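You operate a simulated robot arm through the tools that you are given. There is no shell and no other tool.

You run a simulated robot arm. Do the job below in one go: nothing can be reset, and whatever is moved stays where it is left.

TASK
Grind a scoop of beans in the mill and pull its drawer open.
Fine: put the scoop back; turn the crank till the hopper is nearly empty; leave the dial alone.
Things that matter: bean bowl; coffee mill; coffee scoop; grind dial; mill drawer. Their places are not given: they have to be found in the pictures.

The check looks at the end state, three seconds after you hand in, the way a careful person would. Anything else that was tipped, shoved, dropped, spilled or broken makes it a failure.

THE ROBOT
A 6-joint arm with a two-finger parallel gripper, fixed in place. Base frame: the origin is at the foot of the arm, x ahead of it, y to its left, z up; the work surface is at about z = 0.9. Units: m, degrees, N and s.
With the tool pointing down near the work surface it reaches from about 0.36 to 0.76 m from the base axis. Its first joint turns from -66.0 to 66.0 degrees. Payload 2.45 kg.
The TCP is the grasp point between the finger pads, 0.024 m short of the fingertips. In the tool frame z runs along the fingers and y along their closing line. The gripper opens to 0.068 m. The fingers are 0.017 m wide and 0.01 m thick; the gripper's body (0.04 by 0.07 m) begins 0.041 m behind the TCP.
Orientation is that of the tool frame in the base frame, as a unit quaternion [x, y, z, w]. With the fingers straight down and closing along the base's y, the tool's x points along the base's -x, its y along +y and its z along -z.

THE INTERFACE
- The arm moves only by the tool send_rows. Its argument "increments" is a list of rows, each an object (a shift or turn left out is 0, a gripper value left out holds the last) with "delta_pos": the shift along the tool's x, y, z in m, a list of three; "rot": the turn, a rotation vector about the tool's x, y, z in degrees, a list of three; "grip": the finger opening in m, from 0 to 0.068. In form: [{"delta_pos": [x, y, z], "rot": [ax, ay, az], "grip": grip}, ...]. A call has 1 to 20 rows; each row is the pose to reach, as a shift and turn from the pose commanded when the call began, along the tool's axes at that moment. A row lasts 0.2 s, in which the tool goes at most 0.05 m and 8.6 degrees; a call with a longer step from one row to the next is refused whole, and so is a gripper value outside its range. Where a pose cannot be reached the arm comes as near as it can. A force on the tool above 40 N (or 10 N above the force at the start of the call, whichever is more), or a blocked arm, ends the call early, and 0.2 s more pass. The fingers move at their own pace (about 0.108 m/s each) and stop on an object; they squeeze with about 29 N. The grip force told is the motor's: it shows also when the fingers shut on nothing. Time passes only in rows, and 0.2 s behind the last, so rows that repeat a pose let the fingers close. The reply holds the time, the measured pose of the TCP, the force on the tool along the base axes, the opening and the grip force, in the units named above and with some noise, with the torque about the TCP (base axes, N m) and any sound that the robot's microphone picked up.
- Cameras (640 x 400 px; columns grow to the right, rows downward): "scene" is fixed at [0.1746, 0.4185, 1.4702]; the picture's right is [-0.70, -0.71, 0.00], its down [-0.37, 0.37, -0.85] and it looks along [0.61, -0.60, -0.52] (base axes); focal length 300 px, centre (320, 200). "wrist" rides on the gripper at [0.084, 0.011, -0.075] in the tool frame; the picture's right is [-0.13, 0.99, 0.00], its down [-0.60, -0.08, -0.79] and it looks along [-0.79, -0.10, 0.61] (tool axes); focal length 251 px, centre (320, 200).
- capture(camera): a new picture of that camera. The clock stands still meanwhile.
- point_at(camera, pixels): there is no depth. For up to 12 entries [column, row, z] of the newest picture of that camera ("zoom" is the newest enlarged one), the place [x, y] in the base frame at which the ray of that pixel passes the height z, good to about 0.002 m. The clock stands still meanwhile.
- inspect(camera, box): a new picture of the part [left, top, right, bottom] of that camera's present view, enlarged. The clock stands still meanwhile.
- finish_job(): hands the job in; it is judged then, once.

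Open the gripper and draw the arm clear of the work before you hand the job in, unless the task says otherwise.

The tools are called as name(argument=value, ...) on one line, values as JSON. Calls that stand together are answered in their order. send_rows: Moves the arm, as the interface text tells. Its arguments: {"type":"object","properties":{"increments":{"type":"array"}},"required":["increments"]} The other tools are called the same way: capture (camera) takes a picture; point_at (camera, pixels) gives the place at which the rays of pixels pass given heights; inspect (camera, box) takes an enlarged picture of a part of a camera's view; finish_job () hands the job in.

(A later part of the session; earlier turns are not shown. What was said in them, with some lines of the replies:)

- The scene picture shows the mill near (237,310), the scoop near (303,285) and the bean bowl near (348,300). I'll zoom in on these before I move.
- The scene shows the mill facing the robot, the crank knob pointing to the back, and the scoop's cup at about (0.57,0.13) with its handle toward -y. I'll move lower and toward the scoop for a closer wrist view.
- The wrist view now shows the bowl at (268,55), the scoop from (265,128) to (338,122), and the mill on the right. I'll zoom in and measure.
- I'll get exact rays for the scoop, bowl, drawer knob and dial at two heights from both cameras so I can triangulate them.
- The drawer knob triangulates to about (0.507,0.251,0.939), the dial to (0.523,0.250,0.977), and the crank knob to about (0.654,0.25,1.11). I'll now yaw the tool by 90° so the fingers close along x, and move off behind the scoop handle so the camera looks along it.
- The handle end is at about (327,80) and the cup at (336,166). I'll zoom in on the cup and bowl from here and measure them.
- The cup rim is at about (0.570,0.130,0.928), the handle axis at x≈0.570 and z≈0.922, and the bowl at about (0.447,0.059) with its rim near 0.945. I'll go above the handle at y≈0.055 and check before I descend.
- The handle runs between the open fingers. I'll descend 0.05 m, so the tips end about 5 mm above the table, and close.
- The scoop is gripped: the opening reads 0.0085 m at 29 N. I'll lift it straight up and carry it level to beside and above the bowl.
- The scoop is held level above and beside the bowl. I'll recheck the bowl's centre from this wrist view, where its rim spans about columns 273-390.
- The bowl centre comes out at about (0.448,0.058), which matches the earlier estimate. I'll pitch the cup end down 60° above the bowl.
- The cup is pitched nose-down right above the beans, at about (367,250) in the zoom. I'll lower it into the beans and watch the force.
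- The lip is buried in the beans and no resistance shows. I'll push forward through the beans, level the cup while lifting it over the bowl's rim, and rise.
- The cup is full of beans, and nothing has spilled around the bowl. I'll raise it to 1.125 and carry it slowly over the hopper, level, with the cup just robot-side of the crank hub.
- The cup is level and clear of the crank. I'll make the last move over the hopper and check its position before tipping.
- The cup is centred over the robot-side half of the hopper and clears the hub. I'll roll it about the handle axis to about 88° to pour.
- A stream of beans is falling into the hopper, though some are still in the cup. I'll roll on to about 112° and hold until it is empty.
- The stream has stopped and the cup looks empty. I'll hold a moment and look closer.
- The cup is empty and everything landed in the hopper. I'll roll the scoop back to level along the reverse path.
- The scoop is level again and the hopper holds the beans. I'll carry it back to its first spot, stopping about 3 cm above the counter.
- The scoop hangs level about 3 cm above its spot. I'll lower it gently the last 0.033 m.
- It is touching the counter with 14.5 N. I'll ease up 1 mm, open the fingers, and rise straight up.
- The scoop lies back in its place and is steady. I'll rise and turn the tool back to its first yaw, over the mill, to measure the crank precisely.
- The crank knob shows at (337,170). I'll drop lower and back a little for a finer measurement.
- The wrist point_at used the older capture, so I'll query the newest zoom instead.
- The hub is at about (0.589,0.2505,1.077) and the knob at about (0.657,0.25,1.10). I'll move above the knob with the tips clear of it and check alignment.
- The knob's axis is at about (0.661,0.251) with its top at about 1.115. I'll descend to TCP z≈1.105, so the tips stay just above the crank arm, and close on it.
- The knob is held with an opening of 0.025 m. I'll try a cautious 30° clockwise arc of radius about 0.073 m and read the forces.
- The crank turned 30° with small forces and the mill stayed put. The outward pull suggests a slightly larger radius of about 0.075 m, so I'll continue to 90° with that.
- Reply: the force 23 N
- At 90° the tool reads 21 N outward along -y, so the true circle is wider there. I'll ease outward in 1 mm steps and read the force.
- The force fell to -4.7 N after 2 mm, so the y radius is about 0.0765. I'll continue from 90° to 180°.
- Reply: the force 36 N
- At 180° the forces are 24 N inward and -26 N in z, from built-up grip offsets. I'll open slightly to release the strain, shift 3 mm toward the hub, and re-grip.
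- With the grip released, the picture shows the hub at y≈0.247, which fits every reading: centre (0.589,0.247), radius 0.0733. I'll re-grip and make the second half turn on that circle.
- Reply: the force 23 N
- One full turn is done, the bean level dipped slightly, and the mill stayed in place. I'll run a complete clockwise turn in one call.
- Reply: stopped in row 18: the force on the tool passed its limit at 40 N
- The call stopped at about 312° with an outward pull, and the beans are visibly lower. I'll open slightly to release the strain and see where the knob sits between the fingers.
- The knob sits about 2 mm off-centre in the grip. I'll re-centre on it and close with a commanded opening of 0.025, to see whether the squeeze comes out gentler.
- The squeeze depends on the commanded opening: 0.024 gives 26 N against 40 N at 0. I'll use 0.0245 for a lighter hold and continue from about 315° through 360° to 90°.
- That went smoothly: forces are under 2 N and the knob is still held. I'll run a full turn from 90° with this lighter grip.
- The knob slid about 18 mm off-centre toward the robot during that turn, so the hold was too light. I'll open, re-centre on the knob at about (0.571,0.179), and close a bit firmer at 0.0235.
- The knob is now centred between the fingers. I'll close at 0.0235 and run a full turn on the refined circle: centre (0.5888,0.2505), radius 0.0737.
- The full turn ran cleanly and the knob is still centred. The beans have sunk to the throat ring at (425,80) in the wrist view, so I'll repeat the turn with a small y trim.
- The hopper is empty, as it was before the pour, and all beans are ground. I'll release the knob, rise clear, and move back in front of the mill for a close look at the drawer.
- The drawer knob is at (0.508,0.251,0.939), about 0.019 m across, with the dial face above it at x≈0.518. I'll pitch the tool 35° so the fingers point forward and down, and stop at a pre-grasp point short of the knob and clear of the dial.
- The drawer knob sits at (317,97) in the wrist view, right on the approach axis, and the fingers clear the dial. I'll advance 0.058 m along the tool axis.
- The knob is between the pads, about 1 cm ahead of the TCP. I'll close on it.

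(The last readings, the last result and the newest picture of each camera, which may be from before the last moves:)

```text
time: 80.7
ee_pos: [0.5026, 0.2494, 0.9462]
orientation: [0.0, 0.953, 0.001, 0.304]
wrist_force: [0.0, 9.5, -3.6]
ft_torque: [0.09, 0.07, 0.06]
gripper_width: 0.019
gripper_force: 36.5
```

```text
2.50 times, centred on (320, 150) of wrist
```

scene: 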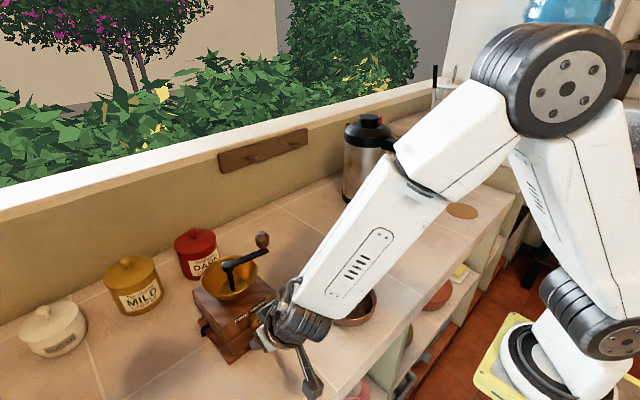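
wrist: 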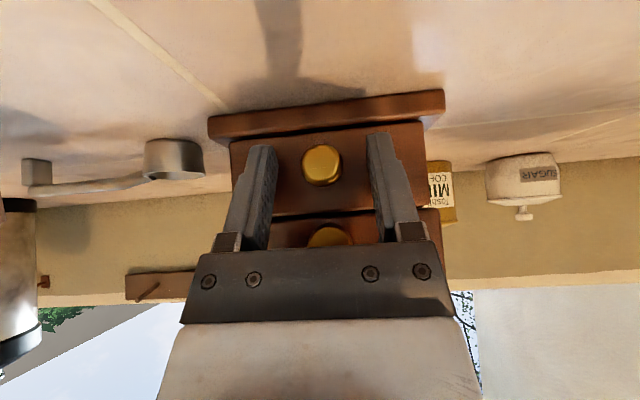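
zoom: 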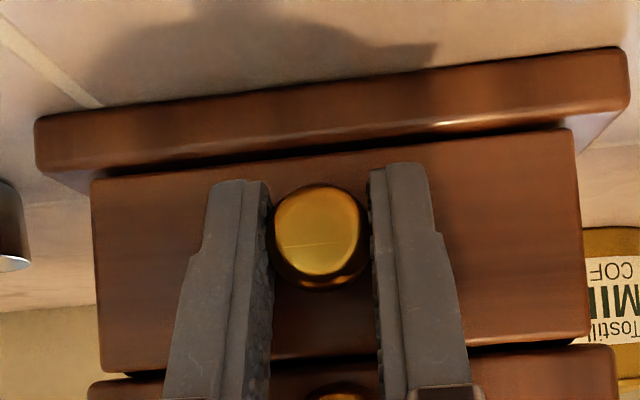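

The drawer knob is held with an opening of 0.019 m. I'll pull straight back along -x for 2 cm and check the force and the pictures.

send_rows(increments=[{"delta_pos": [0, 0.001, 0]}, {"delta_pos": [0.0041, 0.001, -0.0029]}, {"delta_pos": [0.0082, 0.001, -0.0058]}, {"delta_pos": [0.0122, 0.001, -0.0087]}, {"delta_pos": [0.0163, 0.001, -0.0116]}, {"delta_pos": [0.0163, 0.001, -0.0116]}])

inspect(camera="scene", box=[190, 220, 330, 370])

inspect(camera="wrist", box=[240, 70, 400, 230])

```text
time: 82.1
ee_pos: [0.4835, 0.2498, 0.9462]
orientation: [0.001, 0.953, -0.001, 0.304]
wrist_force: [0.3, -5.7, -0.1]
ft_torque: [-0.05, -0.29, -0.05]
gripper_width: 0.019
gripper_force: 36.9
```

```text
2.67 times, centred on (260, 295) of scene
```

zoom: 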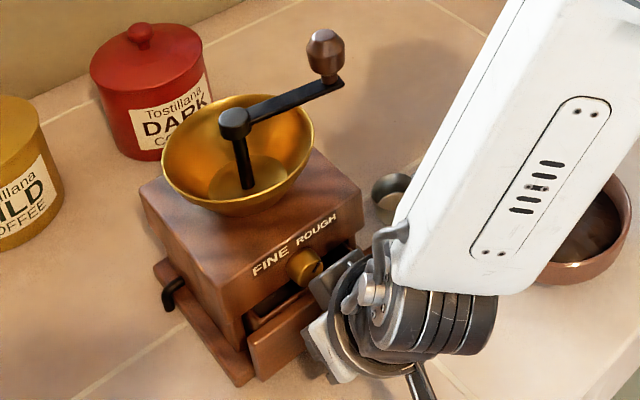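

```text
2.50 times, centred on (320, 150) of wrist
```

zoom: 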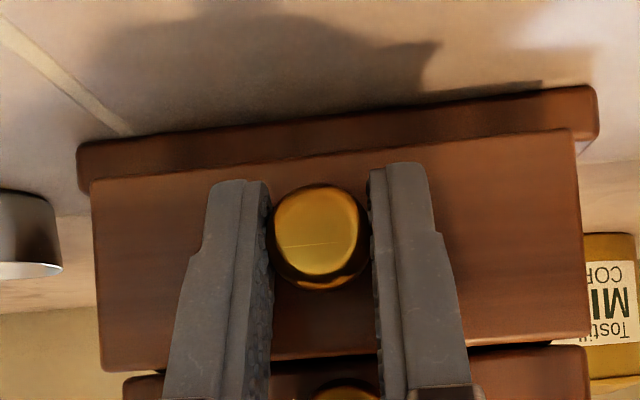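

The drawer is sliding out smoothly and the mill is not moving. I'll pull another 3.5 cm, watching the force.

send_rows(increments=[{"delta_pos": [0.0041, -0.0005, -0.0029]}, {"delta_pos": [0.0082, -0.0005, -0.0058]}, {"delta_pos": [0.0122, -0.0005, -0.0087]}, {"delta_pos": [0.0163, -0.0005, -0.0116]}, {"delta_pos": [0.0204, -0.0005, -0.0145]}, {"delta_pos": [0.0245, -0.0005, -0.0174]}, {"delta_pos": [0.0285, -0.0005, -0.0203]}, {"delta_pos": [0.0285, -0.0005, -0.0203]}])

inspect(camera="scene", box=[190, 220, 330, 370])

capture(camera="wrist")

```text
time: 83.9
ee_pos: [0.4473, 0.2498, 0.947]
orientation: [0.0, 0.952, 0.001, 0.305]
wrist_force: [-0.8, 0.9, -13.2]
ft_torque: [-0.02, -0.27, 0.0]
gripper_width: 0.0187
gripper_force: 37.4
```

```text
2.67 times, centred on (260, 295) of scene
```

zoom: 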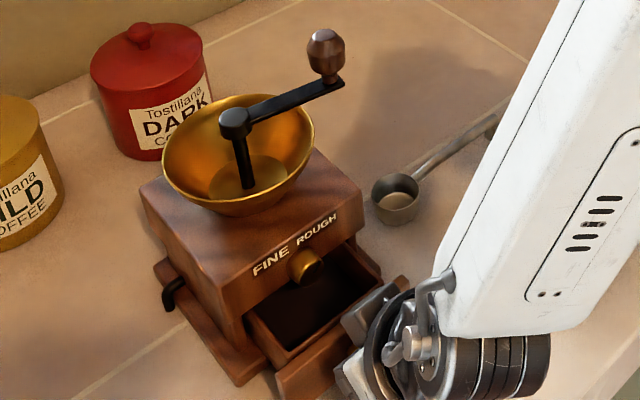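

```text
taken
```

wrist: 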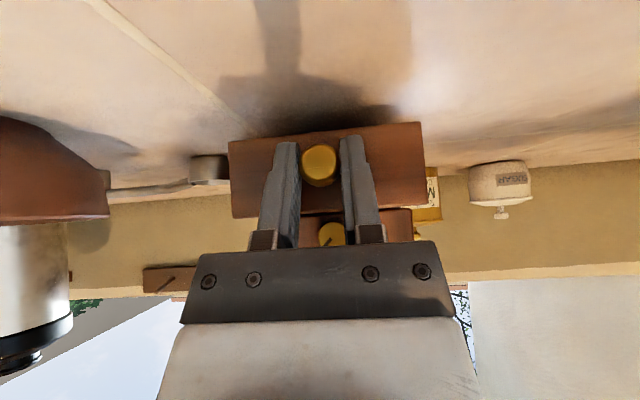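

The drawer is out about 5.5 cm with ground coffee showing inside, and the x force is near zero, so it has not reached a stop. I'll look closely at how far it is out.

inspect(camera="scene", box=[230, 290, 310, 370])

```text
5.00 times, centred on (270, 330) of scene
```

zoom: 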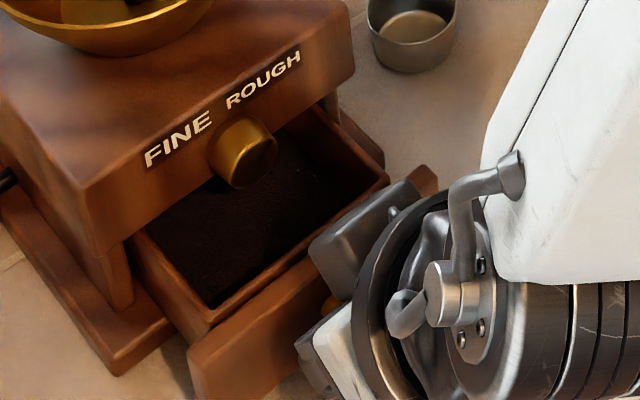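

The dial mark looks unchanged and the drawer still slides freely. I'll ease it out 8 mm more and 1 mm lower to relieve the z load.

send_rows(increments=[{"delta_pos": [0.0026, 0, -0.0006]}, {"delta_pos": [0.0047, 0, -0.0021]}, {"delta_pos": [0.0071, 0, -0.0038]}, {"delta_pos": [0.0071, 0, -0.0038]}])

```text
time: 84.9
ee_pos: [0.4401, 0.251, 0.9457]
orientation: [0.0, 0.952, 0.001, 0.307]
wrist_force: [0.3, -3.8, 16.3]
ft_torque: [0.0, -0.05, -0.07]
gripper_width: 0.0187
gripper_force: 37.0
```

The drawer is now about 6.3 cm out with no x resistance, and that is enough. I'll take off the z load, open the fingers, and back off along the tool axis.

send_rows(increments=[{"delta_pos": [-0.0003, 0, -0.0004]}, {"delta_pos": [-0.0003, 0, -0.0004], "grip": 0.025}, {"delta_pos": [-0.0003, 0, -0.0004], "grip": 0.045}, {"delta_pos": [-0.0003, 0, -0.0004], "grip": 0.045}, {"delta_pos": [-0.0003, 0, -0.02]}, {"delta_pos": [-0.0003, 0, -0.05]}, {"delta_pos": [-0.0003, 0, -0.09]}, {"delta_pos": [-0.0003, 0, -0.13]}, {"delta_pos": [-0.0203, 0, -0.16]}, {"delta_pos": [-0.0503, 0, -0.18]}, {"delta_pos": [-0.0803, 0, -0.2]}, {"delta_pos": [-0.1103, 0, -0.22]}, {"delta_pos": [-0.1103, 0, -0.22]}])

capture(camera="scene")

inspect(camera="scene", box=[190, 220, 400, 370])

capture(camera="wrist")

```text
time: 87.7
ee_pos: [0.4043, 0.2493, 1.1897]
orientation: [0.0, 0.953, 0.001, 0.304]
wrist_force: [-0.9, -0.3, -0.5]
ft_torque: [-0.04, 0.0, 0.02]
gripper_width: 0.0452
gripper_force: 0.2
```

```text
taken
```

scene: 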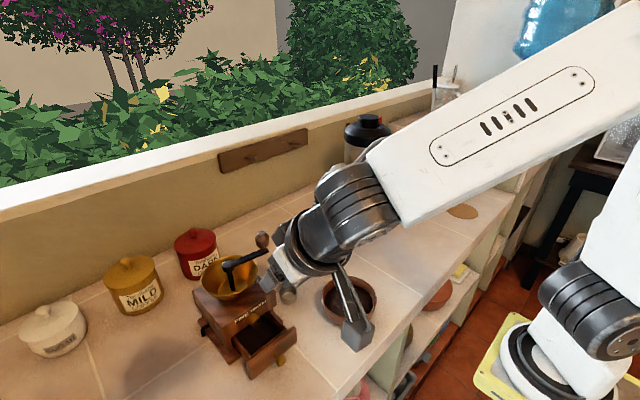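

```text
2.67 times, centred on (295, 295) of scene
```

zoom: 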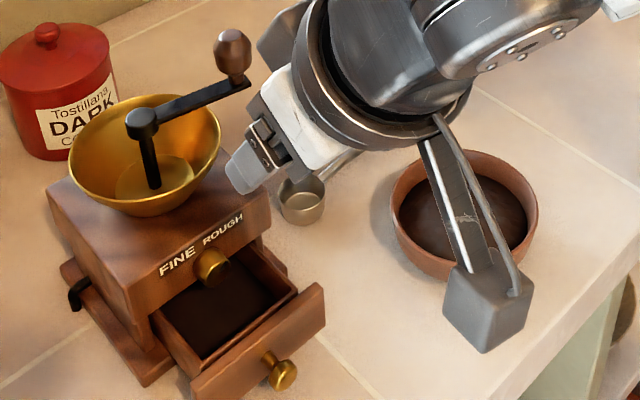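

```text
taken
```

wrist: 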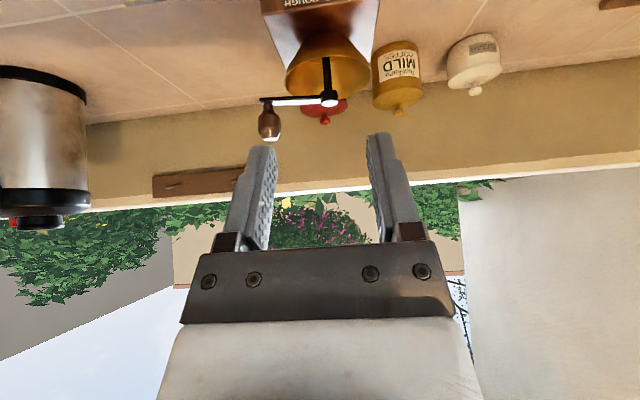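

The drawer is open with grounds inside, the hopper is empty, and the scoop and bowl are in place. I'll lift clear and level the tool, then make a final check.

send_rows(increments=[{"delta_pos": [-0.02, 0, -0.0283]}, {"delta_pos": [-0.04, 0, -0.0565]}, {"delta_pos": [-0.06, 0, -0.085], "rot": [0, 7, 0]}, {"delta_pos": [-0.075, 0, -0.106], "rot": [0, 14, 0]}, {"delta_pos": [-0.075, 0, -0.106], "rot": [0, 21, 0]}, {"delta_pos": [-0.075, 0, -0.106], "rot": [0, 28, 0]}, {"delta_pos": [-0.075, 0, -0.106], "rot": [0, 35, 0], "grip": 0.068}, {"delta_pos": [-0.075, 0, -0.106], "rot": [0, 35, 0]}])

capture(camera="scene")

inspect(camera="scene", box=[170, 210, 400, 380])

inspect(camera="wrist", box=[160, 0, 480, 200])

inspect(camera="scene", box=[225, 290, 305, 350])

```text
time: 89.5
ee_pos: [0.4027, 0.2482, 1.3183]
orientation: [0.0, 1.0, 0.001, 0.002]
wrist_force: [-0.1, 1.1, -0.6]
ft_torque: [-0.01, 0.02, -0.01]
gripper_width: 0.0679
gripper_force: 0.1
```

```text
taken
```

scene: 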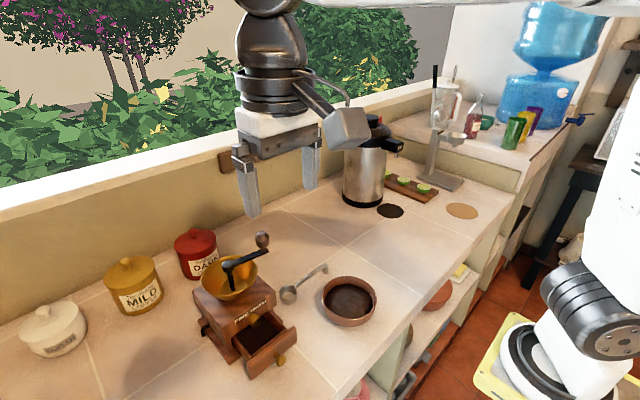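

```text
2.35 times, centred on (285, 295) of scene
```

zoom: 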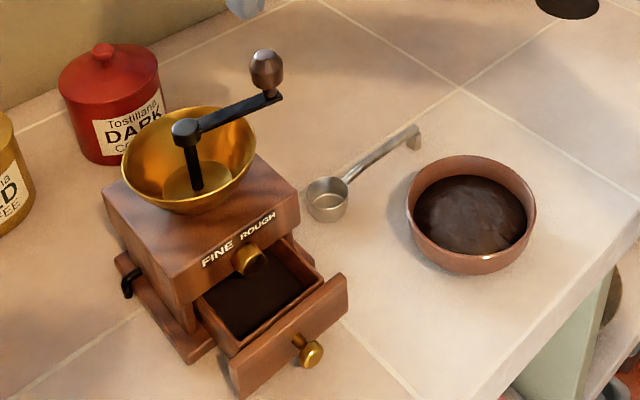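

```text
2.00 times, centred on (320, 100) of wrist
```

zoom: 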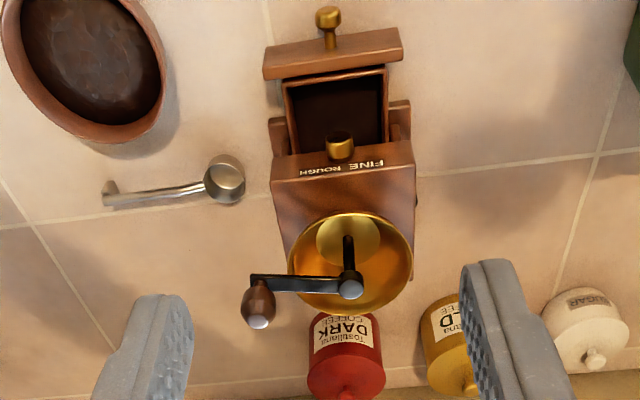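

```text
6.67 times, centred on (265, 320) of scene
```

zoom: 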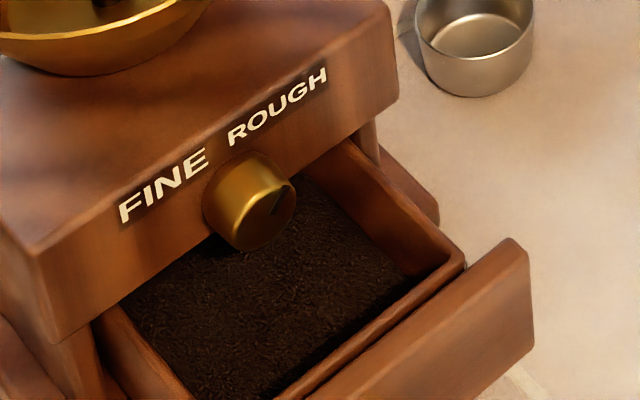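

The final pictures show the drawer open with grounds inside, the hopper empty, and the dial mark as it was. The scoop is back, the mill and bowl are in place, nothing has spilled, and the arm is clear with the gripper open. I'm handing the job in.

finish_job()

```text
The job is handed in.
```

The job is done and handed in: one full scoop of beans is ground and the mill's drawer is open. I don't have the check's verdict.

- **Scoop:** I filled it from the bowl, emptied it into the hopper and laid it back where it was, to within a few millimetres.
- **Grinding:** I turned the crank clockwise for about six turns, until the last pictures showed the hopper empty. The crank arm now points to the robot's right instead of to the back.
- **Drawer:** It is pulled out about 6 cm and holds ground coffee.
- **Dial:** I did not touch it, and its mark looks the same as at the start.
- **Everything else:** I saw no spilled beans. The mill and bowl had not moved, and the arm is clear with the gripper open.
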